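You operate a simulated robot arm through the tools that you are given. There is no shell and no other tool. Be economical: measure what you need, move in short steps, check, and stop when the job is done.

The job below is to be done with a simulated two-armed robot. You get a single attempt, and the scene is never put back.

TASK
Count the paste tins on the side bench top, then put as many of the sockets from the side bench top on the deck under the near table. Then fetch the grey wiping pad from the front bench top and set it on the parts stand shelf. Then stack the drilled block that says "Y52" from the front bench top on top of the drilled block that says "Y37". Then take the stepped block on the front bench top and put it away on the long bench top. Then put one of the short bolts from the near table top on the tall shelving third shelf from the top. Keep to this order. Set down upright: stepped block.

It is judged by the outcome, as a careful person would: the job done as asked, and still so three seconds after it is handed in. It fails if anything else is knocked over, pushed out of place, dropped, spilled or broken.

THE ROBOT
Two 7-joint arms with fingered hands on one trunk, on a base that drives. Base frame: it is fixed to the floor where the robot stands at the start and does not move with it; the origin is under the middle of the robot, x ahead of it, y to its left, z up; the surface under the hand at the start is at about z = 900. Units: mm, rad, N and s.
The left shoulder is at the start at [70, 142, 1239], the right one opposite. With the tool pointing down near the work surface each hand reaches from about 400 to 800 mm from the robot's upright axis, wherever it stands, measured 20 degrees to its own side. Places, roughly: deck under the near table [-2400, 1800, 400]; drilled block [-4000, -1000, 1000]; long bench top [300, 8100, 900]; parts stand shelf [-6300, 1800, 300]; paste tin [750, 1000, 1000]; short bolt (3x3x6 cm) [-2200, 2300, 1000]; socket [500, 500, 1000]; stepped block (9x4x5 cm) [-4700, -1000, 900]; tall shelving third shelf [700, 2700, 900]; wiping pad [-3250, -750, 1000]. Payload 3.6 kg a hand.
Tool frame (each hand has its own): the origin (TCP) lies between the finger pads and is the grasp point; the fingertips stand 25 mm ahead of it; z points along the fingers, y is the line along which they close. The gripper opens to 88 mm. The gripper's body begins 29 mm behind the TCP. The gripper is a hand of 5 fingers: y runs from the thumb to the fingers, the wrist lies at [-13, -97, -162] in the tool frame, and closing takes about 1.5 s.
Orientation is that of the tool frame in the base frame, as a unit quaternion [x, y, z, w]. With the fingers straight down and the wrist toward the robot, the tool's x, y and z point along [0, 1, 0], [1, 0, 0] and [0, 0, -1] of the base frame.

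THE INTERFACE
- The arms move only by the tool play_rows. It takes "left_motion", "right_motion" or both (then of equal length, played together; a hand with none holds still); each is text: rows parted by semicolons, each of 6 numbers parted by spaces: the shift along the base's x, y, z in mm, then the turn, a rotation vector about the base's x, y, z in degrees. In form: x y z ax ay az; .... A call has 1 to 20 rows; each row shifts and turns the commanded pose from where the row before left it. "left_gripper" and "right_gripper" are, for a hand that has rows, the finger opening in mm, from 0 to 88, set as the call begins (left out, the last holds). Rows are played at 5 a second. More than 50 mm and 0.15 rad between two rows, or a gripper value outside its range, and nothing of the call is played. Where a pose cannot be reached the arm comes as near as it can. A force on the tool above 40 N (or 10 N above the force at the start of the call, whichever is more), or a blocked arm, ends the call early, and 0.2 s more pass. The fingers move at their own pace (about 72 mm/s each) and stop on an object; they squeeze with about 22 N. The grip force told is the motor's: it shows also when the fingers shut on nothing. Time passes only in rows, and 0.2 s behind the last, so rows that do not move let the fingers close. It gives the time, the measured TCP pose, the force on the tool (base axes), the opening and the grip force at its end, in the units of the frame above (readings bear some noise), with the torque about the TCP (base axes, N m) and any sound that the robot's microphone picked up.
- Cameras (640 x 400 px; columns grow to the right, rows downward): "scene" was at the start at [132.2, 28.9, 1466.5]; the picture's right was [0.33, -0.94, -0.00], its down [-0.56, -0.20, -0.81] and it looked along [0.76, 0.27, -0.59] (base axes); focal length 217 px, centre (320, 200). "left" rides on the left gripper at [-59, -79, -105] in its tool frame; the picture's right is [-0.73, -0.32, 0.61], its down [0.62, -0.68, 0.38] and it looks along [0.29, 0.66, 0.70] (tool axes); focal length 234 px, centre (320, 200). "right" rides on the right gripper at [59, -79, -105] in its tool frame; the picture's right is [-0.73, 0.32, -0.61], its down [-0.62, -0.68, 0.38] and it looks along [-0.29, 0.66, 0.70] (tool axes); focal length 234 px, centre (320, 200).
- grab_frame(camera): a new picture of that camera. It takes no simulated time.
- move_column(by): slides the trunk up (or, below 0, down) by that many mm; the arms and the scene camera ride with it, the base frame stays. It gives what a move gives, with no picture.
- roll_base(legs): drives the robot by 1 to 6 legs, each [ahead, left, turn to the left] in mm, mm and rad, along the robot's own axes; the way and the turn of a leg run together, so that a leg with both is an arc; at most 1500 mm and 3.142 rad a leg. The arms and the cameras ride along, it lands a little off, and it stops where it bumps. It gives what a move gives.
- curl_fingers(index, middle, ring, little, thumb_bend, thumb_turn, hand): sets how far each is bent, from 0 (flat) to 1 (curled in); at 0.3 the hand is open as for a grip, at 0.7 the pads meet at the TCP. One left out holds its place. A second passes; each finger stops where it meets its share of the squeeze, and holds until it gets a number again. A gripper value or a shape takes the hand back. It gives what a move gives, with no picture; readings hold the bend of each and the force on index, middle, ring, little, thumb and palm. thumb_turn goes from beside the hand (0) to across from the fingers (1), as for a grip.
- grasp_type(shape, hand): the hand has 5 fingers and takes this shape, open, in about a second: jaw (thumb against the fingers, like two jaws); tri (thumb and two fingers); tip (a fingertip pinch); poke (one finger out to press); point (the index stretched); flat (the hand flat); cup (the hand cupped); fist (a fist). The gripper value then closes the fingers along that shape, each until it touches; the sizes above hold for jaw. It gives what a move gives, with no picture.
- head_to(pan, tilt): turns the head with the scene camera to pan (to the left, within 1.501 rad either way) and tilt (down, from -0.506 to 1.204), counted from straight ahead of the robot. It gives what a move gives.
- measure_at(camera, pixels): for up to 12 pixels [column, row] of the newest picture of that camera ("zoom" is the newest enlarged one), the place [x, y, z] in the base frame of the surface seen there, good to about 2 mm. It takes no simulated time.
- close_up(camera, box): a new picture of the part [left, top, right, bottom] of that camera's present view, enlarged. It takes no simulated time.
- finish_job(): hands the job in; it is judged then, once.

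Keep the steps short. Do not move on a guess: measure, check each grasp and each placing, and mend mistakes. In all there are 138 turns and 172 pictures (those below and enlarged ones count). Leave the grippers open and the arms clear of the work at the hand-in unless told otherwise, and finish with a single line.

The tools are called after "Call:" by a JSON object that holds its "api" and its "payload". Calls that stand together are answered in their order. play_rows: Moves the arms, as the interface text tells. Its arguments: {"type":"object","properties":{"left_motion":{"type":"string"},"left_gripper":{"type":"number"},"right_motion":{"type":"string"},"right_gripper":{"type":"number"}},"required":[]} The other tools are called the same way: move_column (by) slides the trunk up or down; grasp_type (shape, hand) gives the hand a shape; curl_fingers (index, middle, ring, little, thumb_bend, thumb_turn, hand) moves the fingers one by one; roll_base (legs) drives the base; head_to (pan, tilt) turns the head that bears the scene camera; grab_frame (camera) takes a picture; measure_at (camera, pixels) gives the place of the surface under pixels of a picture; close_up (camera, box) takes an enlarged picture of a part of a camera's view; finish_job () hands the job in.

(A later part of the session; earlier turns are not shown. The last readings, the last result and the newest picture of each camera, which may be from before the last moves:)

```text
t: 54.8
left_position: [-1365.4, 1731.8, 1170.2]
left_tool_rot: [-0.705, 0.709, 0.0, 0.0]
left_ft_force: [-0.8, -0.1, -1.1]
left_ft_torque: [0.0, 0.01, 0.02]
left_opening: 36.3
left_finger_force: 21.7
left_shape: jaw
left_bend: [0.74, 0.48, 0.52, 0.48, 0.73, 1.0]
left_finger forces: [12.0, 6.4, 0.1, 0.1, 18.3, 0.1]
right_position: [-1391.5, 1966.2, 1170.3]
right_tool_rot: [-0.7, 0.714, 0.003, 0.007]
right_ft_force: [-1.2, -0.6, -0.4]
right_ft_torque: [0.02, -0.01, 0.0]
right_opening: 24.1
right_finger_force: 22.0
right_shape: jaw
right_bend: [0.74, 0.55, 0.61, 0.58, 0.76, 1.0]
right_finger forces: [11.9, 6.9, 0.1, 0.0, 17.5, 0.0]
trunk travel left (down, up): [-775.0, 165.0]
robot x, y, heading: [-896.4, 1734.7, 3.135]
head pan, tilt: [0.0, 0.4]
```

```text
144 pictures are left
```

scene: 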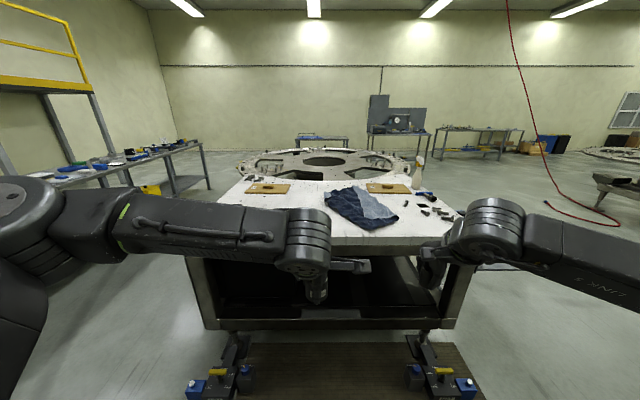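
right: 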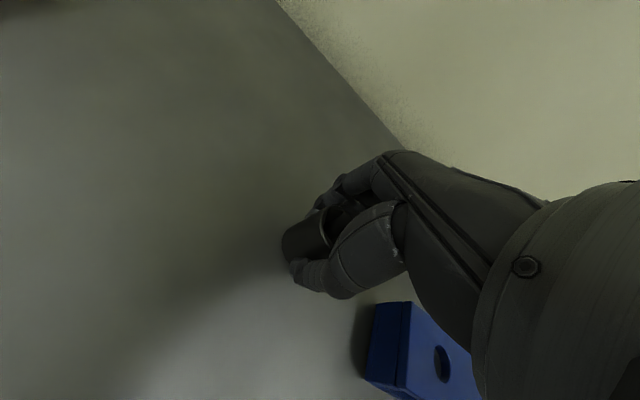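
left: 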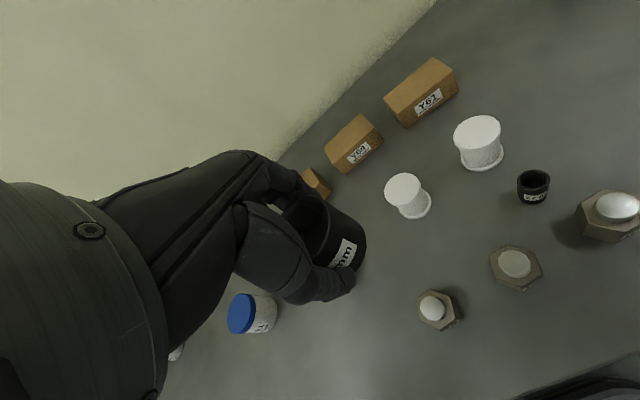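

Well aligned. I lower the trunk in two steps, 600 mm in all.

Call:
{"api": "measure_at", "payload": {"camera": "scene", "pixels": [[190, 370], [470, 385], [260, 238], [380, 245], [250, 318], [370, 320], [260, 310], [360, 308], [260, 255], [385, 265]]}}

Call:
{"api": "move_column", "payload": {"by": -400}}

Call:
{"api": "move_column", "payload": {"by": -210}}

Call:
{"api": "grab_frame", "payload": {"camera": "scene"}}

```text
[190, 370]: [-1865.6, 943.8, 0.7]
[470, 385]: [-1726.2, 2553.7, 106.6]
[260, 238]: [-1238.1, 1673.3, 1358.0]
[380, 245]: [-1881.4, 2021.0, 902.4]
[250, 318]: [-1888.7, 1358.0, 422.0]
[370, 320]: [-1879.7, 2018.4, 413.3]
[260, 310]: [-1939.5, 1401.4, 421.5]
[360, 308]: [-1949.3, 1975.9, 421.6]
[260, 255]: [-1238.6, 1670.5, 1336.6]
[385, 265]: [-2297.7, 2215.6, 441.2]
```

```text
t: 58.6
left_position: [-1364.8, 1731.5, 771.4]
left_tool_rot: [-0.705, 0.709, 0.0, 0.001]
left_ft_force: [1.3, -0.4, -2.2]
left_ft_torque: [0.0, -0.03, 0.01]
left_opening: 36.6
left_finger_force: 22.2
left_shape: jaw
left_bend: [0.74, 0.48, 0.52, 0.48, 0.73, 1.0]
left_finger forces: [12.0, 6.5, 0.0, 0.0, 18.2, 0.0]
right_position: [-1392.7, 1965.8, 769.1]
right_tool_rot: [-0.699, 0.715, 0.004, 0.008]
right_ft_force: [0.1, -0.9, -1.0]
right_ft_torque: [-0.02, -0.01, -0.04]
right_opening: 23.9
right_finger_force: 21.9
right_shape: jaw
right_bend: [0.74, 0.55, 0.61, 0.58, 0.76, 1.0]
right_finger forces: [11.9, 6.9, 0.0, 0.1, 17.5, 0.0]
trunk travel left (down, up): [-375.0, 565.0]
robot x, y, heading: [-896.0, 1734.3, 3.139]
head pan, tilt: [0.0, 0.4]
```

```text
t: 60.9
left_position: [-1365.3, 1732.1, 560.8]
left_tool_rot: [-0.705, 0.709, 0.0, 0.0]
left_ft_force: [0.3, 0.3, -1.6]
left_ft_torque: [-0.02, 0.01, -0.02]
left_opening: 36.5
left_finger_force: 22.2
left_shape: jaw
left_bend: [0.74, 0.48, 0.52, 0.48, 0.73, 1.0]
left_finger forces: [12.1, 6.3, 0.1, 0.0, 18.3, 0.0]
right_position: [-1391.1, 1966.1, 560.3]
right_tool_rot: [-0.7, 0.714, 0.004, 0.008]
right_ft_force: [0.5, 0.3, -0.5]
right_ft_torque: [-0.01, -0.02, 0.03]
right_opening: 24.1
right_finger_force: 22.1
right_shape: jaw
right_bend: [0.74, 0.55, 0.61, 0.58, 0.76, 1.0]
right_finger forces: [11.9, 6.9, 0.0, 0.0, 17.5, 0.0]
trunk travel left (down, up): [-165.0, 775.0]
robot x, y, heading: [-899.1, 1735.4, 3.135]
head pan, tilt: [0.0, 0.4]
```

```text
143 pictures are left
```

scene: 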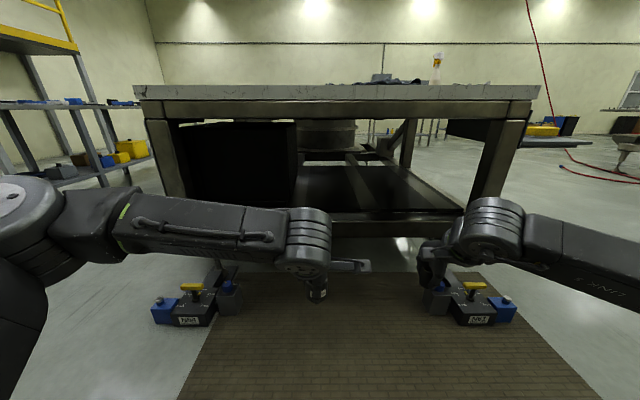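

A dark box fills the left half under the table; the deck is visible at right. I enlarge and measure.

Call:
{"api": "close_up", "payload": {"camera": "scene", "box": [140, 80, 540, 260]}}

Call:
{"api": "measure_at", "payload": {"camera": "scene", "pixels": [[240, 165], [280, 190], [200, 190], [380, 190], [420, 190], [430, 205], [400, 213], [330, 190], [440, 212], [330, 115], [380, 98], [360, 180]]}}

```text
1.60 times, centred on (340, 170) of scene
```

zoom: 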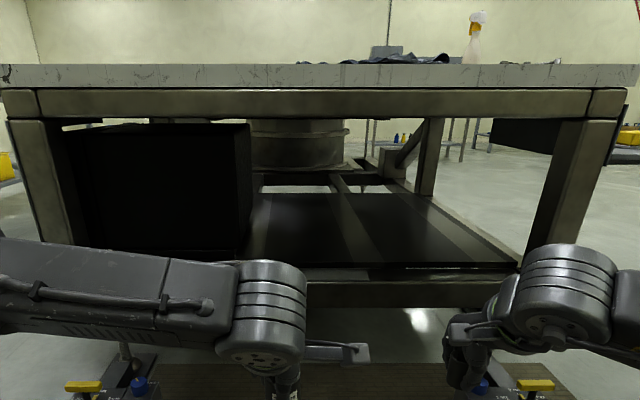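

```text
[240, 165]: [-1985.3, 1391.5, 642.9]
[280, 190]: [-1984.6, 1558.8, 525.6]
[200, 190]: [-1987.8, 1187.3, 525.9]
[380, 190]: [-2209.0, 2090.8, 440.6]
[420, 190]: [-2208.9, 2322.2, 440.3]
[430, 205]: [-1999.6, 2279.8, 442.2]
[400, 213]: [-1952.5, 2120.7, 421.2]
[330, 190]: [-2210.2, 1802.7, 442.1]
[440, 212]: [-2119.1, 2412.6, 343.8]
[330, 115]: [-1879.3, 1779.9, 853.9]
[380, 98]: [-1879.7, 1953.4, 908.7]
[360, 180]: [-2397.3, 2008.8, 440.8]
```

Deck plate is at z≈441 behind a 421 beam, free for y≈1650–2350; the box ends near y 1625. I lower 25 mm more and drive in 590 mm, shifting 70 mm away from the box.

Call:
{"api": "move_column", "payload": {"by": -25}}

Call:
{"api": "roll_base", "payload": {"legs": [[300, -70, 0], [290, 0, 0]]}}

Call:
{"api": "grab_frame", "payload": {"camera": "scene"}}

Call:
{"api": "grab_frame", "payload": {"camera": "left"}}

Call:
{"api": "grab_frame", "payload": {"camera": "right"}}

```text
t: 61.6
left_position: [-1365.2, 1732.6, 535.2]
left_tool_rot: [-0.706, 0.709, -0.001, 0.0]
left_ft_force: [-0.1, -0.1, -1.8]
left_ft_torque: [-0.02, -0.03, -0.01]
left_opening: 36.3
left_finger_force: 22.2
left_shape: jaw
left_bend: [0.74, 0.48, 0.52, 0.48, 0.73, 1.0]
left_finger forces: [12.1, 6.4, 0.1, 0.0, 18.2, 0.0]
right_position: [-1392.8, 1966.4, 537.1]
right_tool_rot: [-0.7, 0.715, 0.004, 0.007]
right_ft_force: [-0.6, -0.4, -0.7]
right_ft_torque: [0.04, 0.0, 0.01]
right_opening: 24.0
right_finger_force: 22.7
right_shape: jaw
right_bend: [0.74, 0.55, 0.61, 0.58, 0.76, 1.0]
right_finger forces: [11.9, 7.0, 0.0, 0.1, 17.5, 0.0]
trunk travel left (down, up): [-140.0, 800.0]
robot x, y, heading: [-895.5, 1733.0, 3.141]
head pan, tilt: [0.0, 0.4]
```

```text
t: 65.2
left_position: [-1954.3, 1799.5, 535.9]
left_tool_rot: [0.708, -0.706, 0.0, -0.001]
left_ft_force: [-0.2, -0.2, -1.7]
left_ft_torque: [0.0, 0.01, -0.01]
left_opening: 36.5
left_finger_force: 22.6
left_shape: jaw
left_bend: [0.74, 0.48, 0.52, 0.48, 0.73, 1.0]
left_finger forces: [12.0, 6.5, 0.0, 0.1, 18.3, 0.0]
right_position: [-1982.6, 2032.4, 535.2]
right_tool_rot: [-0.702, 0.712, 0.004, 0.007]
right_ft_force: [-0.5, 0.0, -0.6]
right_ft_torque: [-0.01, 0.03, -0.03]
right_opening: 24.0
right_finger_force: 22.0
right_shape: jaw
right_bend: [0.74, 0.55, 0.61, 0.58, 0.76, 1.0]
right_finger forces: [12.1, 7.0, 0.0, 0.1, 17.6, 0.0]
trunk travel left (down, up): [-140.0, 800.0]
robot x, y, heading: [-1485.7, 1810.1, -3.141]
head pan, tilt: [0.0, 0.4]
```

```text
141 pictures are left
```

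scene: 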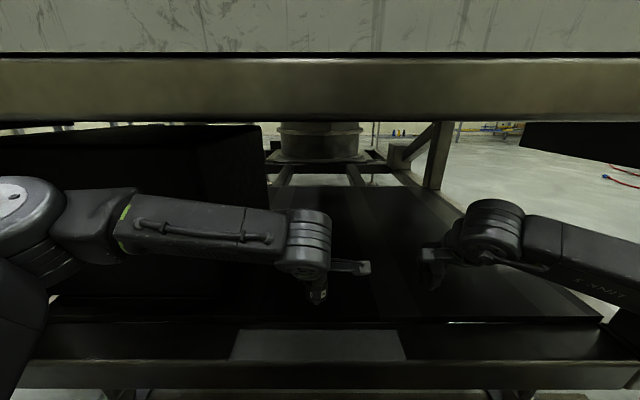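

```text
140 pictures are left
```

left: 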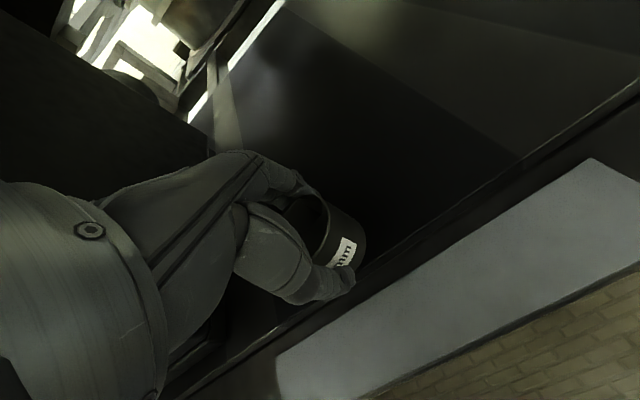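

```text
139 pictures are left
```

right: 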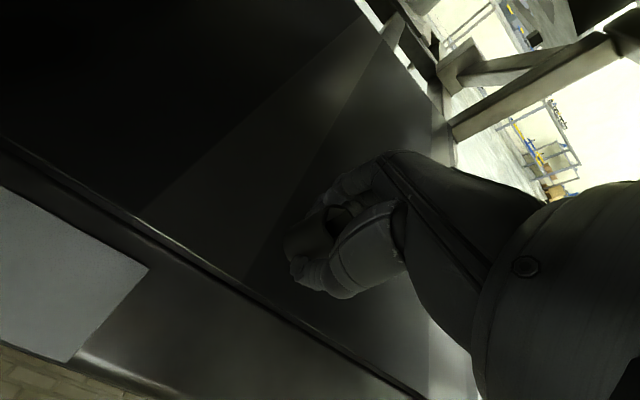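

I extend both hands ~100 mm further in, then lower to just above the deck (441 + 29 mm grip height).

Call:
{"api": "play_rows", "payload": {"left_motion": "-40 0 0 0 0 0;-40 0 0 0 0 0;-30 0 0 0 0 0;0 0 -30 0 0 0;0 0 -25 0 0 0;0 0 -8 0 0 0;0 0 0 0 0 0", "right_motion": "-30 0 0 0 0 0;-30 0 0 0 0 0;-30 0 0 0 0 0;0 0 -30 0 0 0;0 0 -25 0 0 0;0 0 -8 0 0 0;0 0 0 0 0 0"}}

Call:
{"api": "play_rows", "payload": {"left_motion": "0 0 -2 0 0 0;0 0 0 0 0 0", "right_motion": "0 0 -2 0 0 0;0 0 0 0 0 0"}}

Call:
{"api": "grab_frame", "payload": {"camera": "left"}}

Call:
{"api": "grab_frame", "payload": {"camera": "right"}}

```text
t: 66.8
left_position: [-2064.3, 1799.6, 469.9]
left_tool_rot: [0.708, -0.706, 0.0, -0.001]
left_ft_force: [0.1, 0.4, -1.3]
left_ft_torque: [0.01, -0.03, 0.0]
left_opening: 36.7
left_finger_force: 22.0
left_shape: jaw
left_bend: [0.74, 0.48, 0.52, 0.48, 0.73, 1.0]
left_finger forces: [12.1, 6.5, 0.1, 0.0, 18.3, 0.0]
right_position: [-2073.2, 2032.5, 471.2]
right_tool_rot: [-0.701, 0.713, 0.003, 0.007]
right_ft_force: [-0.3, 0.3, 1.8]
right_ft_torque: [0.04, -0.04, 0.0]
right_opening: 24.1
right_finger_force: 22.4
right_shape: jaw
right_bend: [0.74, 0.55, 0.61, 0.58, 0.76, 1.0]
right_finger forces: [12.0, 7.4, 0.0, 0.0, 17.7, 0.0]
trunk travel left (down, up): [-140.0, 800.0]
robot x, y, heading: [-1484.5, 1803.7, -3.141]
head pan, tilt: [0.0, 0.4]
```

```text
t: 67.4
left_position: [-2064.4, 1799.8, 469.4]
left_tool_rot: [0.708, -0.706, 0.0, -0.001]
left_ft_force: [0.2, 1.3, 0.0]
left_ft_torque: [0.02, 0.06, -0.02]
left_opening: 36.4
left_finger_force: 22.2
left_shape: jaw
left_bend: [0.74, 0.48, 0.52, 0.48, 0.73, 1.0]
left_finger forces: [12.5, 6.6, 0.0, 0.0, 18.2, 0.1]
right_position: [-2073.6, 2033.1, 468.7]
right_tool_rot: [-0.701, 0.713, 0.004, 0.006]
right_ft_force: [1.7, 0.0, 6.5]
right_ft_torque: [-0.01, 0.07, 0.0]
right_opening: 23.9
right_finger_force: 22.1
right_shape: jaw
right_bend: [0.74, 0.55, 0.61, 0.58, 0.76, 1.0]
right_finger forces: [11.7, 7.5, 0.0, 0.0, 19.4, 0.0]
trunk travel left (down, up): [-140.0, 800.0]
robot x, y, heading: [-1484.7, 1805.9, -3.144]
head pan, tilt: [0.0, 0.4]
```

```text
138 pictures are left
```

left: 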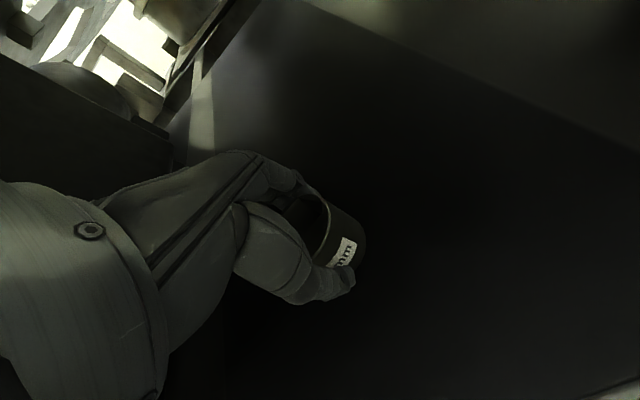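

```text
137 pictures are left
```

right: 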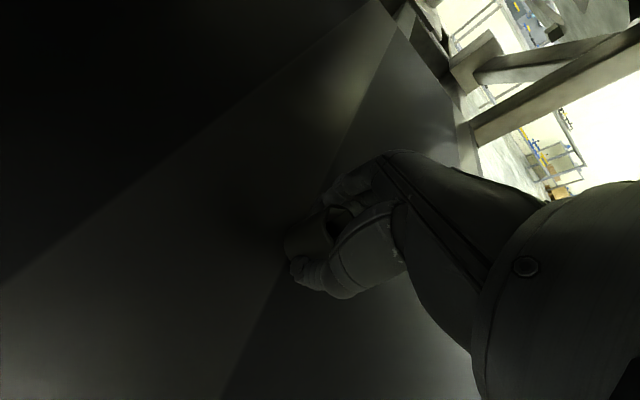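

The right socket touches (6.5 N); left is just about there. I lower the left 1 mm and open both hands.

Call:
{"api": "play_rows", "payload": {"left_motion": "0 0 -1.5 0 0 0;0 0 0 0 0 0"}}

Call:
{"api": "play_rows", "payload": {"left_motion": "0 0 0 0 0 0;0 0 0 0 0 0;0 0 0 0 0 0;0 0 0 0 0 0;0 0 0 0 0 0;0 0 0 0 0 0", "right_motion": "0 0 0 0 0 0;0 0 0 0 0 0;0 0 0 0 0 0;0 0 0 0 0 0;0 0 0 0 0 0;0 0 0 0 0 0", "left_gripper": 80, "right_gripper": 80}}

Call:
{"api": "play_rows", "payload": {"left_motion": "0 0 20 0 0 0;0 0 30 0 0 0;0 0 30 0 0 0;0 0 0 0 0 0", "right_motion": "0 0 20 0 0 0;0 0 30 0 0 0;0 0 30 0 0 0;0 0 0 0 0 0"}}

Call:
{"api": "grab_frame", "payload": {"camera": "left"}}

Call:
{"api": "grab_frame", "payload": {"camera": "right"}}

```text
t: 68.0
left_position: [-2064.4, 1802.0, 468.0]
left_tool_rot: [-0.707, 0.707, 0.001, 0.0]
left_ft_force: [1.3, 1.6, 9.0]
left_ft_torque: [0.01, 0.02, -0.03]
left_opening: 36.8
left_finger_force: 22.0
left_shape: jaw
left_bend: [0.74, 0.48, 0.52, 0.48, 0.73, 1.0]
left_finger forces: [11.9, 6.6, 0.0, 0.0, 20.0, 0.0]
right_position: [-2073.2, 2032.4, 469.8]
right_tool_rot: [-0.701, 0.713, 0.004, 0.007]
right_ft_force: [0.1, 0.3, 3.4]
right_ft_torque: [0.01, 0.09, 0.01]
right_opening: 24.3
right_finger_force: 22.5
right_shape: jaw
right_bend: [0.74, 0.55, 0.61, 0.58, 0.76, 1.0]
right_finger forces: [12.2, 7.8, 0.0, 0.0, 18.3, 0.0]
trunk travel left (down, up): [-140.0, 800.0]
robot x, y, heading: [-1484.6, 1805.1, -3.142]
head pan, tilt: [0.0, 0.4]
```

```text
t: 69.4
left_position: [-2065.0, 1799.4, 466.7]
left_tool_rot: [0.708, -0.706, -0.001, 0.0]
left_ft_force: [0.0, -0.9, -0.5]
left_ft_torque: [0.0, 0.01, 0.0]
left_opening: 79.9
left_finger_force: 0.0
left_shape: jaw
left_bend: [0.31, 0.32, 0.3, 0.31, 0.32, 0.98]
left_finger forces: [0.1, 0.1, 0.1, 0.0, 0.1, 0.0]
right_position: [-2072.2, 2032.4, 468.5]
right_tool_rot: [-0.701, 0.713, 0.003, 0.008]
right_ft_force: [-0.2, -0.4, 0.1]
right_ft_torque: [0.03, 0.0, 0.01]
right_opening: 79.8
right_finger_force: 0.1
right_shape: jaw
right_bend: [0.31, 0.32, 0.3, 0.31, 0.32, 0.98]
right_finger forces: [0.1, 0.0, 0.0, 0.0, 0.0, 0.0]
trunk travel left (down, up): [-140.0, 800.0]
robot x, y, heading: [-1484.2, 1806.1, -3.14]
head pan, tilt: [0.0, 0.4]
```

```text
t: 70.4
left_position: [-2064.8, 1797.4, 548.0]
left_tool_rot: [0.708, -0.707, 0.0, 0.0]
left_ft_force: [0.5, 0.2, 0.6]
left_ft_torque: [0.02, 0.02, -0.02]
left_opening: 79.9
left_finger_force: 0.1
left_shape: jaw
left_bend: [0.31, 0.32, 0.3, 0.31, 0.32, 0.98]
left_finger forces: [0.0, 0.0, 0.1, 0.0, 0.0, 0.1]
right_position: [-2073.2, 2032.7, 549.2]
right_tool_rot: [-0.701, 0.713, 0.004, 0.008]
right_ft_force: [0.5, -0.6, -0.2]
right_ft_torque: [-0.03, 0.01, 0.01]
right_opening: 79.7
right_finger_force: 0.1
right_shape: jaw
right_bend: [0.31, 0.32, 0.3, 0.31, 0.32, 0.98]
right_finger forces: [0.0, 0.0, 0.0, 0.1, 0.0, 0.0]
trunk travel left (down, up): [-140.0, 800.0]
robot x, y, heading: [-1481.7, 1807.6, -3.144]
head pan, tilt: [0.0, 0.4]
```

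```text
136 pictures are left
```

left: 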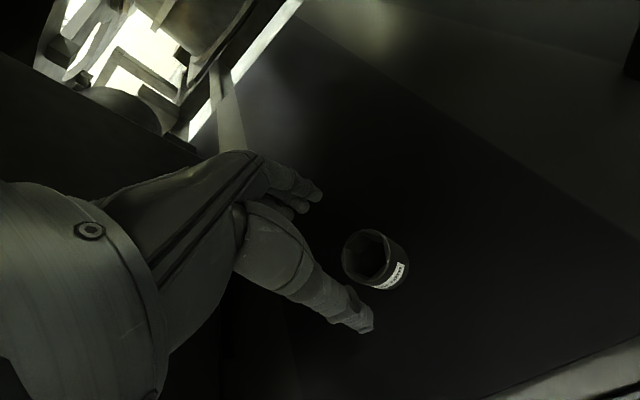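

```text
135 pictures are left
```

right: 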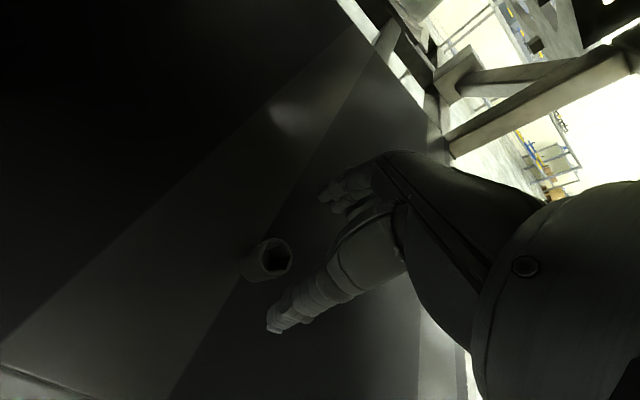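

Both sockets stand on the deck. I back out, raise the trunk, and return to the side bench at an angle (heading 0.9) for the third socket.

Call:
{"api": "roll_base", "payload": {"legs": [[-600, 0, 0]]}}

Call:
{"api": "move_column", "payload": {"by": 400}}

Call:
{"api": "move_column", "payload": {"by": 235}}

Call:
{"api": "roll_base", "payload": {"legs": [[0, 0, -2.24], [-541, -992, 0], [-541, -992, 0]]}}

Call:
{"api": "head_to", "payload": {"pan": -0.5, "tilt": 0.8}}

Call:
{"api": "grab_frame", "payload": {"camera": "scene"}}

```text
t: 73.8
left_position: [-1466.7, 1798.2, 547.0]
left_tool_rot: [-0.706, 0.708, 0.0, 0.001]
left_ft_force: [-0.1, 0.4, 0.7]
left_ft_torque: [-0.01, -0.01, -0.04]
left_opening: 80.0
left_finger_force: 0.0
left_shape: jaw
left_bend: [0.31, 0.32, 0.3, 0.31, 0.32, 0.98]
left_finger forces: [0.1, 0.0, 0.0, 0.0, 0.0, 0.0]
right_position: [-1476.0, 2035.9, 548.5]
right_tool_rot: [-0.701, 0.713, 0.003, 0.008]
right_ft_force: [0.2, 0.4, 0.6]
right_ft_torque: [-0.01, 0.0, -0.02]
right_opening: 80.2
right_finger_force: 0.1
right_shape: jaw
right_bend: [0.31, 0.32, 0.3, 0.31, 0.32, 0.98]
right_finger forces: [0.1, 0.0, 0.0, 0.0, 0.0, 0.1]
trunk travel left (down, up): [-140.0, 800.0]
robot x, y, heading: [-887.5, 1806.5, 3.135]
head pan, tilt: [0.0, 0.4]
```

```text
t: 77.7
left_position: [-1466.7, 1799.4, 945.6]
left_tool_rot: [-0.706, 0.708, 0.0, 0.0]
left_ft_force: [-0.3, 0.4, -0.1]
left_ft_torque: [0.0, 0.0, -0.01]
left_opening: 79.5
left_finger_force: 0.0
left_shape: jaw
left_bend: [0.31, 0.32, 0.3, 0.31, 0.32, 0.98]
left_finger forces: [0.0, 0.0, 0.0, 0.0, 0.0, 0.0]
right_position: [-1474.7, 2033.7, 948.2]
right_tool_rot: [-0.701, 0.713, 0.003, 0.008]
right_ft_force: [0.2, -0.5, 1.0]
right_ft_torque: [0.03, 0.0, -0.02]
right_opening: 80.1
right_finger_force: 0.0
right_shape: jaw
right_bend: [0.31, 0.32, 0.3, 0.31, 0.32, 0.98]
right_finger forces: [0.1, 0.1, 0.0, 0.0, 0.0, 0.0]
trunk travel left (down, up): [-540.0, 400.0]
robot x, y, heading: [-886.2, 1806.4, 3.138]
head pan, tilt: [0.0, 0.4]
```

```text
t: 80.1
left_position: [-1467.3, 1799.1, 1180.1]
left_tool_rot: [-0.707, 0.708, 0.0, 0.001]
left_ft_force: [0.2, -0.5, -0.1]
left_ft_torque: [-0.02, 0.03, -0.02]
left_opening: 80.2
left_finger_force: 0.1
left_shape: jaw
left_bend: [0.31, 0.32, 0.3, 0.31, 0.32, 0.98]
left_finger forces: [0.0, 0.0, 0.1, 0.0, 0.0, 0.1]
right_position: [-1476.2, 2033.1, 1182.7]
right_tool_rot: [-0.701, 0.713, 0.003, 0.007]
right_ft_force: [0.0, 0.9, 0.4]
right_ft_torque: [-0.04, -0.01, 0.01]
right_opening: 79.8
right_finger_force: 0.1
right_shape: jaw
right_bend: [0.31, 0.32, 0.3, 0.31, 0.32, 0.98]
right_finger forces: [0.1, 0.0, 0.1, 0.0, 0.0, 0.0]
trunk travel left (down, up): [-775.0, 165.0]
robot x, y, heading: [-889.4, 1806.4, 3.137]
head pan, tilt: [0.0, 0.4]
```

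```text
t: 96.5
left_position: [300.9, 158.2, 1180.5]
left_tool_rot: [0.344, 0.939, 0.0, 0.0]
left_ft_force: [-0.3, 0.5, 0.1]
left_ft_torque: [-0.01, 0.0, 0.03]
left_opening: 79.9
left_finger_force: 0.1
left_shape: jaw
left_bend: [0.31, 0.32, 0.3, 0.31, 0.32, 0.98]
left_finger forces: [0.0, 0.0, 0.0, 0.1, 0.0, 0.1]
right_position: [487.0, 14.6, 1183.6]
right_tool_rot: [0.351, 0.936, -0.005, 0.006]
right_ft_force: [-0.3, -0.2, 0.2]
right_ft_torque: [0.0, 0.01, -0.02]
right_opening: 80.2
right_finger_force: 0.0
right_shape: jaw
right_bend: [0.31, 0.32, 0.3, 0.31, 0.32, 0.98]
right_finger forces: [0.1, 0.1, 0.1, 0.0, 0.0, 0.0]
trunk travel left (down, up): [-775.0, 165.0]
robot x, y, heading: [-63.2, -288.6, 0.871]
head pan, tilt: [0.0, 0.4]
```

```text
t: 97.5
left_position: [301.7, 158.1, 1181.4]
left_tool_rot: [0.343, 0.939, 0.0, 0.0]
left_ft_force: [-1.0, -0.2, -1.4]
left_ft_torque: [0.0, 0.01, -0.02]
left_opening: 79.8
left_finger_force: 0.0
left_shape: jaw
left_bend: [0.31, 0.32, 0.3, 0.31, 0.32, 0.98]
left_finger forces: [0.0, 0.0, 0.0, 0.0, 0.1, 0.0]
right_position: [488.1, 13.3, 1183.2]
right_tool_rot: [0.351, 0.936, -0.005, 0.007]
right_ft_force: [0.1, 0.1, 0.4]
right_ft_torque: [0.03, 0.03, 0.04]
right_opening: 79.7
right_finger_force: 0.0
right_shape: jaw
right_bend: [0.31, 0.32, 0.3, 0.31, 0.32, 0.98]
right_finger forces: [0.1, 0.1, 0.1, 0.0, 0.1, 0.0]
trunk travel left (down, up): [-775.0, 165.0]
robot x, y, heading: [-65.3, -290.8, 0.874]
head pan, tilt: [-0.499, 0.799]
```

```text
134 pictures are left
```

scene: 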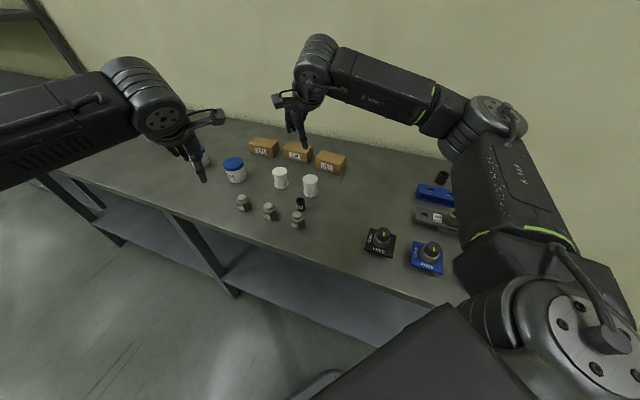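

The right hand is nearly above the socket. I rotate it 40° more and lower to z≈1040.

Call:
{"api": "play_rows", "payload": {"right_motion": "-2 1 0 0 0 8;-2 1 0 0 0 8;-2 1 -10 0 0 8;-1 1 -30 0 0 8;-1 0 -35 0 0 8;0 0 -35 0 0 0;0 0 -33 0 0 0;0 0 0 0 0 0", "right_gripper": 60}}

Call:
{"api": "grab_frame", "payload": {"camera": "right"}}

```text
t: 99.3
left_position: [300.9, 158.8, 1180.8]
left_tool_rot: [0.344, 0.939, 0.0, 0.0]
left_ft_force: [0.1, 0.1, 1.0]
left_ft_torque: [0.0, 0.02, 0.01]
left_opening: 79.8
left_finger_force: 0.0
left_shape: jaw
left_bend: [0.31, 0.32, 0.3, 0.31, 0.32, 0.98]
left_finger forces: [0.1, 0.1, 0.1, 0.0, 0.0, 0.0]
right_position: [467.5, 3.1, 1070.8]
right_tool_rot: [0.048, 0.998, -0.002, 0.035]
right_ft_force: [-0.5, 0.3, 0.7]
right_ft_torque: [0.0, -0.04, 0.02]
right_opening: 60.2
right_finger_force: 0.0
right_shape: jaw
right_bend: [0.28, 0.38, 0.34, 0.35, 0.59, 0.99]
right_finger forces: [0.1, 0.1, 0.0, 0.0, 0.0, 0.0]
right hand out of reach, approached as far as the arm can: row 5
trunk travel left (down, up): [-775.0, 165.0]
robot x, y, heading: [-65.6, -286.7, 0.869]
head pan, tilt: [-0.499, 0.799]
```

```text
133 pictures are left
```

right: 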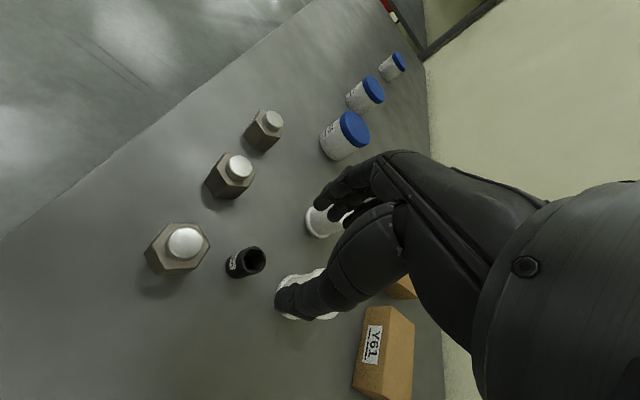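

Remeasure rim and neighbours from here.

Call:
{"api": "measure_at", "payload": {"camera": "right", "pixels": [[243, 251], [256, 248], [265, 258], [258, 274], [247, 273], [196, 230], [202, 258], [310, 230], [285, 318], [230, 262]]}}

```text
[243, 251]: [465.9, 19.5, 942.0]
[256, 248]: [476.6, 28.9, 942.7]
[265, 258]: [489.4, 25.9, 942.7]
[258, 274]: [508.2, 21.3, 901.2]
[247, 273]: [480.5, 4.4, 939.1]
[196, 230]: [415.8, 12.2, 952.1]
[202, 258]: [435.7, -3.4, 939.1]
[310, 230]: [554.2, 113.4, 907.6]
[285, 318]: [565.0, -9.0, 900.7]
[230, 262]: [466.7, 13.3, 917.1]
```

Centre ≈ (478,17), r 13. I correct the slight tilt, centre, and lower to z≈990, then look.

Call:
{"api": "play_rows", "payload": {"right_motion": "5 7 0 0 2 -2;6 7 0 0 2 -2;0 0 -40 0 0 0;0 0 -40 0 0 0;0 0 0 0 0 0", "right_gripper": 60}}

Call:
{"api": "grab_frame", "payload": {"camera": "right"}}

Call:
{"api": "close_up", "payload": {"camera": "scene", "box": [220, 120, 400, 260]}}

```text
t: 100.5
left_position: [300.6, 157.3, 1180.9]
left_tool_rot: [0.344, 0.939, 0.0, -0.001]
left_ft_force: [-0.8, -0.9, 0.2]
left_ft_torque: [0.02, -0.05, -0.01]
left_opening: 80.3
left_finger_force: 0.0
left_shape: jaw
left_bend: [0.31, 0.32, 0.3, 0.31, 0.32, 0.98]
left_finger forces: [0.1, 0.0, 0.0, 0.0, 0.1, 0.1]
right_position: [479.6, 17.5, 992.8]
right_tool_rot: [0.084, 0.996, -0.004, 0.0]
right_ft_force: [0.6, 0.4, -0.2]
right_ft_torque: [0.02, 0.01, 0.01]
right_opening: 60.3
right_finger_force: 0.1
right_shape: jaw
right_bend: [0.28, 0.38, 0.34, 0.35, 0.59, 0.99]
right_finger forces: [0.0, 0.1, 0.1, 0.1, 0.1, 0.1]
trunk travel left (down, up): [-775.0, 165.0]
robot x, y, heading: [-63.8, -287.6, 0.871]
head pan, tilt: [-0.499, 0.799]
```

```text
132 pictures are left
```

right: 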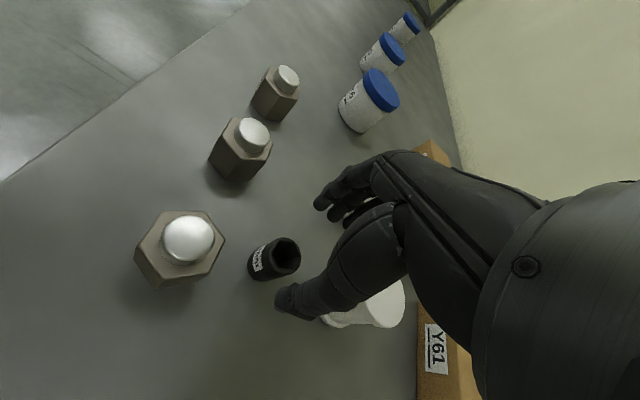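

```text
2.86 times, centred on (310, 190) of scene
```

zoom: 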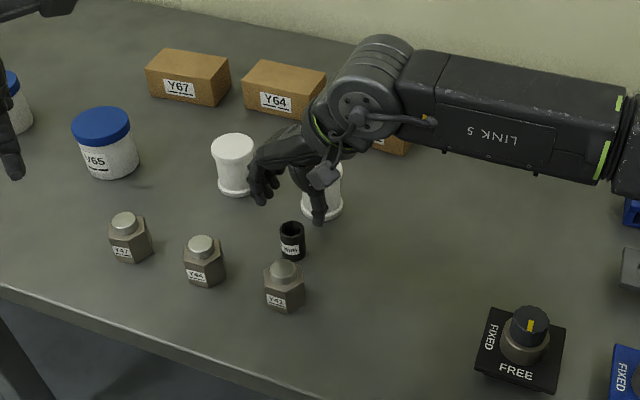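

I measure the fingertips against the spool: thumb tip (283,300), fingers (318,200),(337,212), spool edge.

Call:
{"api": "measure_at", "payload": {"camera": "right", "pixels": [[283, 300], [300, 295], [318, 202], [328, 210], [345, 215], [352, 225], [340, 320], [385, 300], [345, 180], [360, 230]]}}

```text
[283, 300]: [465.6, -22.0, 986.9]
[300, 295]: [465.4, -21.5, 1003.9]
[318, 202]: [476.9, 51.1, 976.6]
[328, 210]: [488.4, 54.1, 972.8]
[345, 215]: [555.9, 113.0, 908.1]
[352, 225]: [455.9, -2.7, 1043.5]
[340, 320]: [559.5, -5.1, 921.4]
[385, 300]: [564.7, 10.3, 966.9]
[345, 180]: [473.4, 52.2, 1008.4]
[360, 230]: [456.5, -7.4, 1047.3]
```

Ring and little fingers would come close to the spool, so I fold them away first and look.

Call:
{"api": "curl_fingers", "payload": {"hand": "right", "ring": 1, "little": 1}}

Call:
{"api": "grab_frame", "payload": {"camera": "right"}}

Call:
{"api": "close_up", "payload": {"camera": "scene", "box": [260, 130, 360, 240]}}

```text
t: 101.5
left_position: [301.9, 159.3, 1179.8]
left_tool_rot: [0.344, 0.939, 0.001, 0.0]
left_ft_force: [-0.4, 0.1, -0.2]
left_ft_torque: [0.05, -0.01, 0.03]
left_opening: 80.1
left_finger_force: 0.0
left_shape: jaw
left_bend: [0.31, 0.32, 0.3, 0.31, 0.32, 0.98]
left_finger forces: [0.0, 0.0, 0.0, 0.0, 0.1, 0.1]
right_position: [479.7, 17.7, 991.6]
right_tool_rot: [0.084, 0.996, -0.004, 0.0]
right_ft_force: [0.5, -0.3, -0.1]
right_ft_torque: [0.01, 0.0, -0.02]
right_opening: 57.8
right_finger_force: 0.1
right_shape: fingers
right_bend: [0.28, 0.38, 1.0, 1.0, 0.59, 0.99]
right_finger forces: [0.0, 0.0, 0.0, 0.0, 0.1, 0.1]
trunk travel left (down, up): [-775.0, 165.0]
robot x, y, heading: [-67.0, -288.3, 0.863]
head pan, tilt: [-0.499, 0.799]
```

```text
130 pictures are left
```

right: 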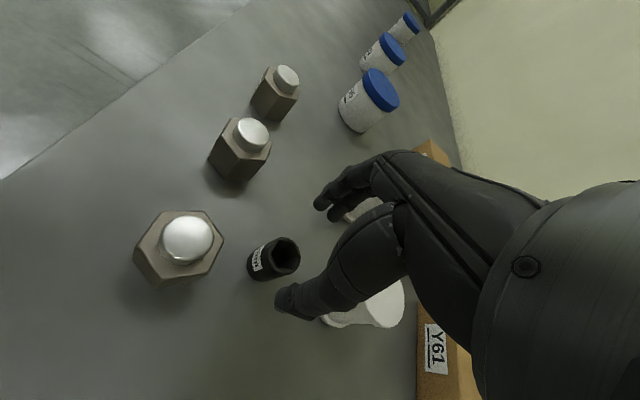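

```text
3.64 times, centred on (310, 185) of scene
```

zoom: 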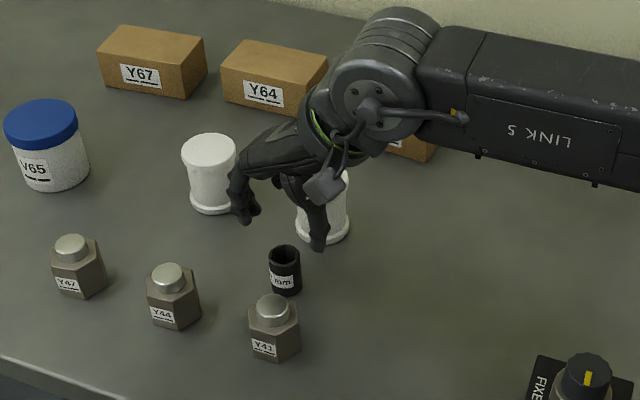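

Folded. I shift 4 mm away from the spool and lower in two steps, checking forces and the view.

Call:
{"api": "play_rows", "payload": {"right_motion": "-4 0 -15 0 0 0;0 0 -15 0 0 0;0 0 0 0 0 0"}}

Call:
{"api": "close_up", "payload": {"camera": "scene", "box": [260, 130, 360, 240]}}

Call:
{"api": "grab_frame", "payload": {"camera": "right"}}

```text
t: 102.3
left_position: [301.9, 158.1, 1180.6]
left_tool_rot: [0.344, 0.939, 0.0, 0.0]
left_ft_force: [0.0, 0.2, -0.2]
left_ft_torque: [0.02, -0.01, 0.0]
left_opening: 79.9
left_finger_force: 0.0
left_shape: jaw
left_bend: [0.31, 0.32, 0.3, 0.31, 0.32, 0.98]
left_finger forces: [0.1, 0.1, 0.1, 0.0, 0.1, 0.0]
right_position: [473.4, 18.5, 962.8]
right_tool_rot: [0.083, 0.997, -0.005, 0.0]
right_ft_force: [-0.1, -0.8, 0.3]
right_ft_torque: [0.03, -0.03, 0.03]
right_opening: 57.9
right_finger_force: 0.1
right_shape: fingers
right_bend: [0.28, 0.38, 1.0, 1.0, 0.59, 0.99]
right_finger forces: [0.1, 0.0, 0.1, 0.1, 0.0, 0.0]
trunk travel left (down, up): [-775.0, 165.0]
robot x, y, heading: [-71.5, -290.1, 0.872]
head pan, tilt: [-0.499, 0.799]
```

```text
3.64 times, centred on (310, 185) of scene
```

zoom: 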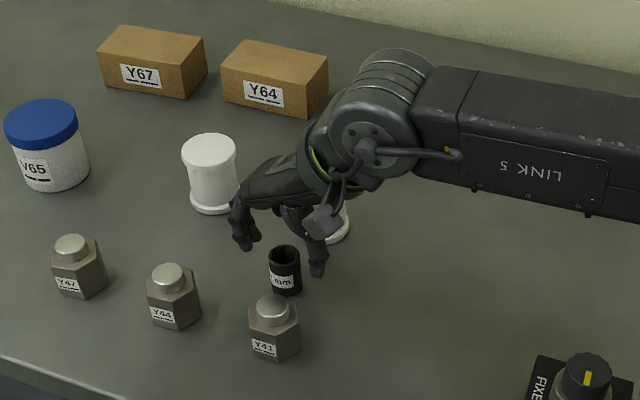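

```text
127 pictures are left
```

right: 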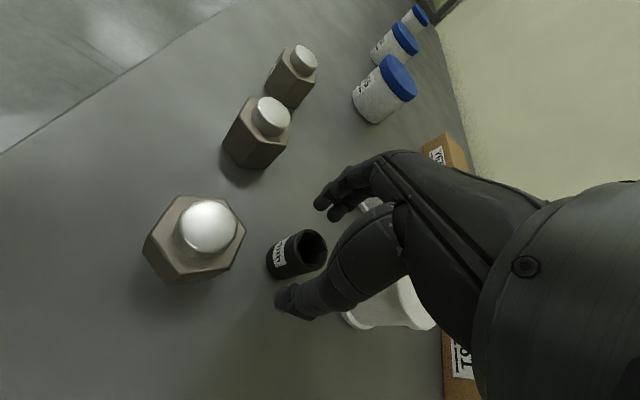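

Clear. I lower 28 mm more.

Call:
{"api": "play_rows", "payload": {"right_motion": "1 0 -14 0 0 0;1 -1 -14 0 0 0;0 0 0 0 0 0"}}

Call:
{"api": "close_up", "payload": {"camera": "scene", "box": [260, 130, 360, 240]}}

Call:
{"api": "grab_frame", "payload": {"camera": "right"}}

```text
t: 103.1
left_position: [300.3, 158.2, 1180.8]
left_tool_rot: [0.344, 0.939, 0.0, 0.0]
left_ft_force: [-0.1, 0.1, -0.2]
left_ft_torque: [-0.03, 0.0, 0.02]
left_opening: 80.0
left_finger_force: 0.0
left_shape: jaw
left_bend: [0.31, 0.32, 0.3, 0.31, 0.32, 0.98]
left_finger forces: [0.0, 0.1, 0.1, 0.1, 0.0, 0.0]
right_position: [476.9, 16.5, 935.1]
right_tool_rot: [0.084, 0.996, -0.004, 0.0]
right_ft_force: [0.1, 0.1, -0.2]
right_ft_torque: [-0.01, -0.02, 0.01]
right_opening: 58.1
right_finger_force: 0.1
right_shape: fingers
right_bend: [0.28, 0.38, 1.0, 1.0, 0.59, 0.99]
right_finger forces: [0.0, 0.0, 0.0, 0.0, 0.0, 0.0]
trunk travel left (down, up): [-775.0, 165.0]
robot x, y, heading: [-67.8, -287.8, 0.869]
head pan, tilt: [-0.499, 0.799]
```

```text
3.64 times, centred on (310, 185) of scene
```

zoom: 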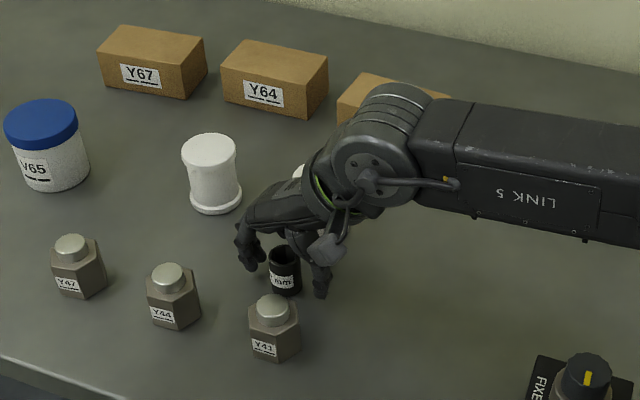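

```text
125 pictures are left
```

right: 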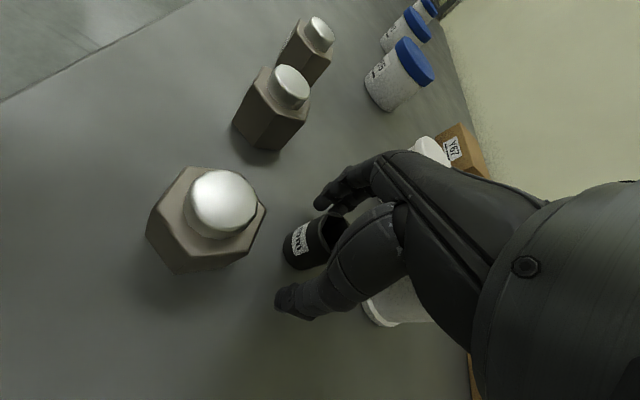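

Clear on both sides. I close thumb, index and middle by curling, keeping the other two folded.

Call:
{"api": "curl_fingers", "payload": {"hand": "right", "index": 0.85, "middle": 0.85, "thumb_bend": 0.85}}

Call:
{"api": "play_rows", "payload": {"right_motion": "0 0 0 0 0 0;0 0 0 0 0 0;0 0 10 0 0 0;0 0 0 0 0 0"}}

Call:
{"api": "grab_frame", "payload": {"camera": "right"}}

Call:
{"api": "close_up", "payload": {"camera": "scene", "box": [260, 130, 360, 240]}}

```text
t: 104.1
left_position: [301.0, 159.0, 1180.5]
left_tool_rot: [0.343, 0.939, 0.0, 0.0]
left_ft_force: [-0.2, 0.2, -0.3]
left_ft_torque: [-0.01, 0.0, -0.02]
left_opening: 79.7
left_finger_force: 0.0
left_shape: jaw
left_bend: [0.31, 0.32, 0.3, 0.31, 0.32, 0.98]
left_finger forces: [0.0, 0.0, 0.0, 0.1, 0.0, 0.1]
right_position: [477.3, 15.9, 935.8]
right_tool_rot: [0.083, 0.997, -0.005, -0.001]
right_ft_force: [0.8, -0.5, 0.8]
right_ft_torque: [0.09, -0.02, 0.0]
right_opening: 16.0
right_finger_force: 13.2
right_shape: fingers
right_bend: [0.48, 0.53, 1.0, 1.0, 0.75, 0.97]
right_finger forces: [7.5, 5.8, 0.1, 0.0, 13.5, 0.1]
trunk travel left (down, up): [-775.0, 165.0]
robot x, y, heading: [-61.9, -288.4, 0.867]
head pan, tilt: [-0.499, 0.799]
```

```text
t: 105.1
left_position: [302.1, 158.8, 1180.1]
left_tool_rot: [0.344, 0.939, 0.0, 0.0]
left_ft_force: [0.6, 0.4, -0.3]
left_ft_torque: [0.02, 0.02, 0.02]
left_opening: 79.8
left_finger_force: 0.1
left_shape: jaw
left_bend: [0.31, 0.32, 0.3, 0.31, 0.32, 0.98]
left_finger forces: [0.0, 0.0, 0.0, 0.0, 0.1, 0.0]
right_position: [477.9, 17.0, 945.3]
right_tool_rot: [0.083, 0.997, -0.004, -0.001]
right_ft_force: [-0.6, -0.1, -0.1]
right_ft_torque: [-0.03, 0.01, -0.02]
right_opening: 15.9
right_finger_force: 13.4
right_shape: fingers
right_bend: [0.48, 0.53, 1.0, 1.0, 0.75, 0.97]
right_finger forces: [7.2, 5.9, 0.0, 0.1, 13.6, 0.1]
trunk travel left (down, up): [-775.0, 165.0]
robot x, y, heading: [-62.2, -290.3, 0.869]
head pan, tilt: [-0.499, 0.799]
```

```text
124 pictures are left
```

right: 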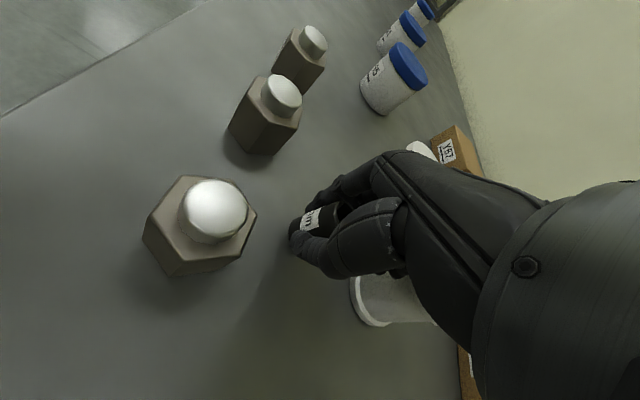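

```text
3.64 times, centred on (310, 185) of scene
```

zoom: 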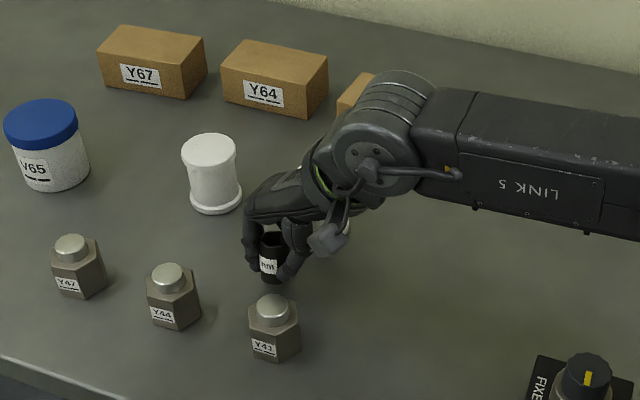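

The third socket is held. I lift, undo the hand's extra yaw (31°), and drive back to the table (aim y≈1690).

Call:
{"api": "play_rows", "payload": {"right_motion": "0 0 30 0 0 0;0 0 40 0 0 0;0 0 40 0 0 0;0 0 40 0 0 -7.7;0 0 40 0 0 -7.7;0 0 45 0 0 -7.7;0 0 0 0 0 -7.6;0 0 0 0 0 0"}}

Call:
{"api": "grab_frame", "payload": {"camera": "scene"}}

Call:
{"api": "roll_base", "payload": {"legs": [[487, 957, 0], [487, 957, 0], [0, 0, 2.272]]}}

Call:
{"api": "move_column", "payload": {"by": -400}}

Call:
{"api": "move_column", "payload": {"by": -235}}

Call:
{"api": "head_to", "payload": {"pan": 0, "tilt": 0.4}}

Call:
{"api": "grab_frame", "payload": {"camera": "scene"}}

Call:
{"api": "grab_frame", "payload": {"camera": "right"}}

```text
t: 106.9
left_position: [302.9, 157.7, 1181.4]
left_tool_rot: [0.344, 0.939, -0.001, 0.0]
left_ft_force: [-0.5, 0.4, 0.3]
left_ft_torque: [0.0, 0.03, -0.02]
left_opening: 80.1
left_finger_force: 0.1
left_shape: jaw
left_bend: [0.31, 0.32, 0.3, 0.31, 0.32, 0.98]
left_finger forces: [0.1, 0.1, 0.0, 0.0, 0.0, 0.0]
right_position: [477.5, 16.2, 1179.5]
right_tool_rot: [0.344, 0.939, -0.004, -0.002]
right_ft_force: [0.2, -0.1, -0.2]
right_ft_torque: [0.01, -0.01, 0.05]
right_opening: 15.4
right_finger_force: 13.1
right_shape: fingers
right_bend: [0.48, 0.54, 1.0, 1.0, 0.75, 0.97]
right_finger forces: [7.0, 6.4, 0.0, 0.1, 12.7, 0.1]
trunk travel left (down, up): [-775.0, 165.0]
robot x, y, heading: [-67.5, -289.0, 0.868]
head pan, tilt: [-0.499, 0.799]
```

```text
122 pictures are left
```

scene: 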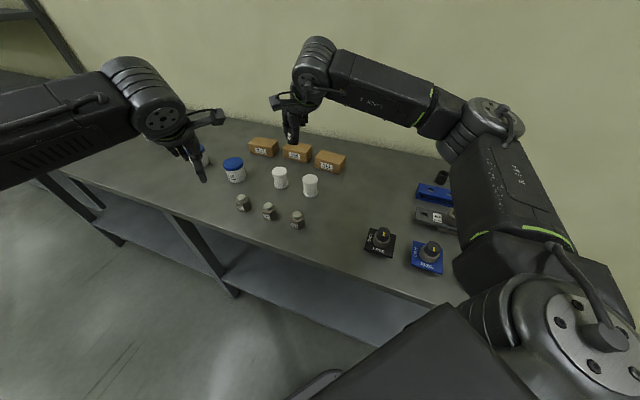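

```text
t: 122.7
left_position: [-1453.3, 1678.3, 1181.8]
left_tool_rot: [-0.702, 0.713, 0.0, 0.0]
left_ft_force: [-0.7, -0.9, 0.5]
left_ft_torque: [0.03, 0.05, 0.01]
left_opening: 79.8
left_finger_force: 0.0
left_shape: jaw
left_bend: [0.31, 0.32, 0.3, 0.31, 0.32, 0.98]
left_finger forces: [0.0, 0.0, 0.0, 0.0, 0.0, 0.0]
right_position: [-1455.3, 1904.5, 1179.4]
right_tool_rot: [-0.701, 0.713, -0.003, 0.003]
right_ft_force: [0.4, 0.0, -0.7]
right_ft_torque: [0.02, -0.02, 0.01]
right_opening: 14.7
right_finger_force: 12.6
right_shape: fingers
right_bend: [0.48, 0.54, 1.0, 1.0, 0.76, 0.97]
right_finger forces: [6.6, 6.3, 0.0, 0.0, 11.7, 0.0]
trunk travel left (down, up): [-775.0, 165.0]
robot x, y, heading: [-872.8, 1674.6, 3.123]
head pan, tilt: [-0.499, 0.799]
```

```text
t: 126.6
left_position: [-1452.8, 1677.4, 780.7]
left_tool_rot: [-0.701, 0.713, 0.0, 0.0]
left_ft_force: [0.5, 0.0, 0.5]
left_ft_torque: [0.0, 0.03, -0.03]
left_opening: 79.9
left_finger_force: 0.1
left_shape: jaw
left_bend: [0.31, 0.32, 0.3, 0.31, 0.32, 0.98]
left_finger forces: [0.0, 0.0, 0.1, 0.2, 0.1, 0.0]
right_position: [-1454.8, 1905.1, 780.3]
right_tool_rot: [-0.701, 0.713, -0.003, 0.003]
right_ft_force: [-0.3, -0.5, -0.8]
right_ft_torque: [-0.03, -0.01, -0.02]
right_opening: 14.4
right_finger_force: 12.2
right_shape: fingers
right_bend: [0.48, 0.54, 1.0, 1.0, 0.76, 0.97]
right_finger forces: [6.7, 6.2, 0.0, 0.0, 11.8, 0.1]
trunk travel left (down, up): [-375.0, 565.0]
robot x, y, heading: [-873.7, 1674.4, 3.122]
head pan, tilt: [-0.499, 0.799]
```

```text
t: 129.0
left_position: [-1454.2, 1677.5, 545.6]
left_tool_rot: [-0.701, 0.713, 0.0, -0.001]
left_ft_force: [0.5, 0.9, -0.4]
left_ft_torque: [0.0, -0.01, -0.02]
left_opening: 80.2
left_finger_force: 0.1
left_shape: jaw
left_bend: [0.31, 0.32, 0.3, 0.31, 0.32, 0.98]
left_finger forces: [0.1, 0.0, 0.1, 0.0, 0.0, 0.1]
right_position: [-1454.5, 1904.1, 545.7]
right_tool_rot: [-0.701, 0.713, -0.002, 0.004]
right_ft_force: [-0.8, -0.4, -0.9]
right_ft_torque: [-0.03, -0.04, 0.0]
right_opening: 14.7
right_finger_force: 12.7
right_shape: fingers
right_bend: [0.48, 0.54, 1.0, 1.0, 0.76, 0.97]
right_finger forces: [6.6, 6.5, 0.1, 0.0, 11.8, 0.0]
trunk travel left (down, up): [-140.0, 800.0]
robot x, y, heading: [-873.1, 1678.6, 3.13]
head pan, tilt: [-0.499, 0.799]
```

```text
t: 130.0
left_position: [-1453.5, 1678.1, 546.7]
left_tool_rot: [-0.702, 0.712, 0.0, 0.0]
left_ft_force: [-0.2, -1.1, 0.1]
left_ft_torque: [0.0, 0.03, -0.01]
left_opening: 79.9
left_finger_force: 0.2
left_shape: jaw
left_bend: [0.31, 0.32, 0.3, 0.31, 0.32, 0.98]
left_finger forces: [0.0, 0.1, 0.0, 0.0, 0.0, 0.1]
right_position: [-1455.2, 1905.1, 545.4]
right_tool_rot: [-0.701, 0.713, -0.003, 0.003]
right_ft_force: [-0.3, 0.5, -0.2]
right_ft_torque: [-0.02, -0.02, -0.03]
right_opening: 14.7
right_finger_force: 11.8
right_shape: fingers
right_bend: [0.48, 0.54, 1.0, 1.0, 0.76, 0.97]
right_finger forces: [6.7, 6.4, 0.1, 0.0, 11.8, 0.0]
trunk travel left (down, up): [-140.0, 800.0]
robot x, y, heading: [-874.4, 1672.6, 3.123]
head pan, tilt: [0.0, 0.4]
```

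```text
121 pictures are left
```

scene: 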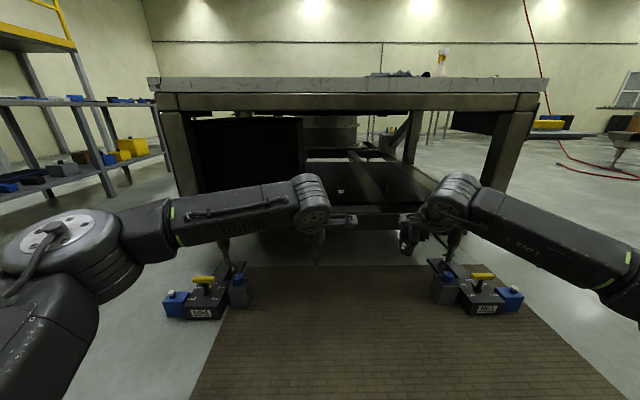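

```text
120 pictures are left
```

right: 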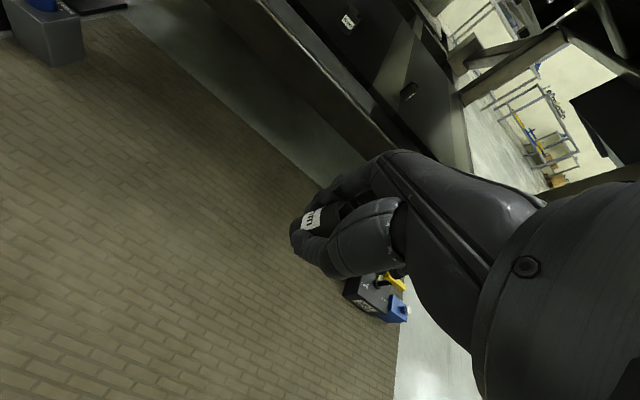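

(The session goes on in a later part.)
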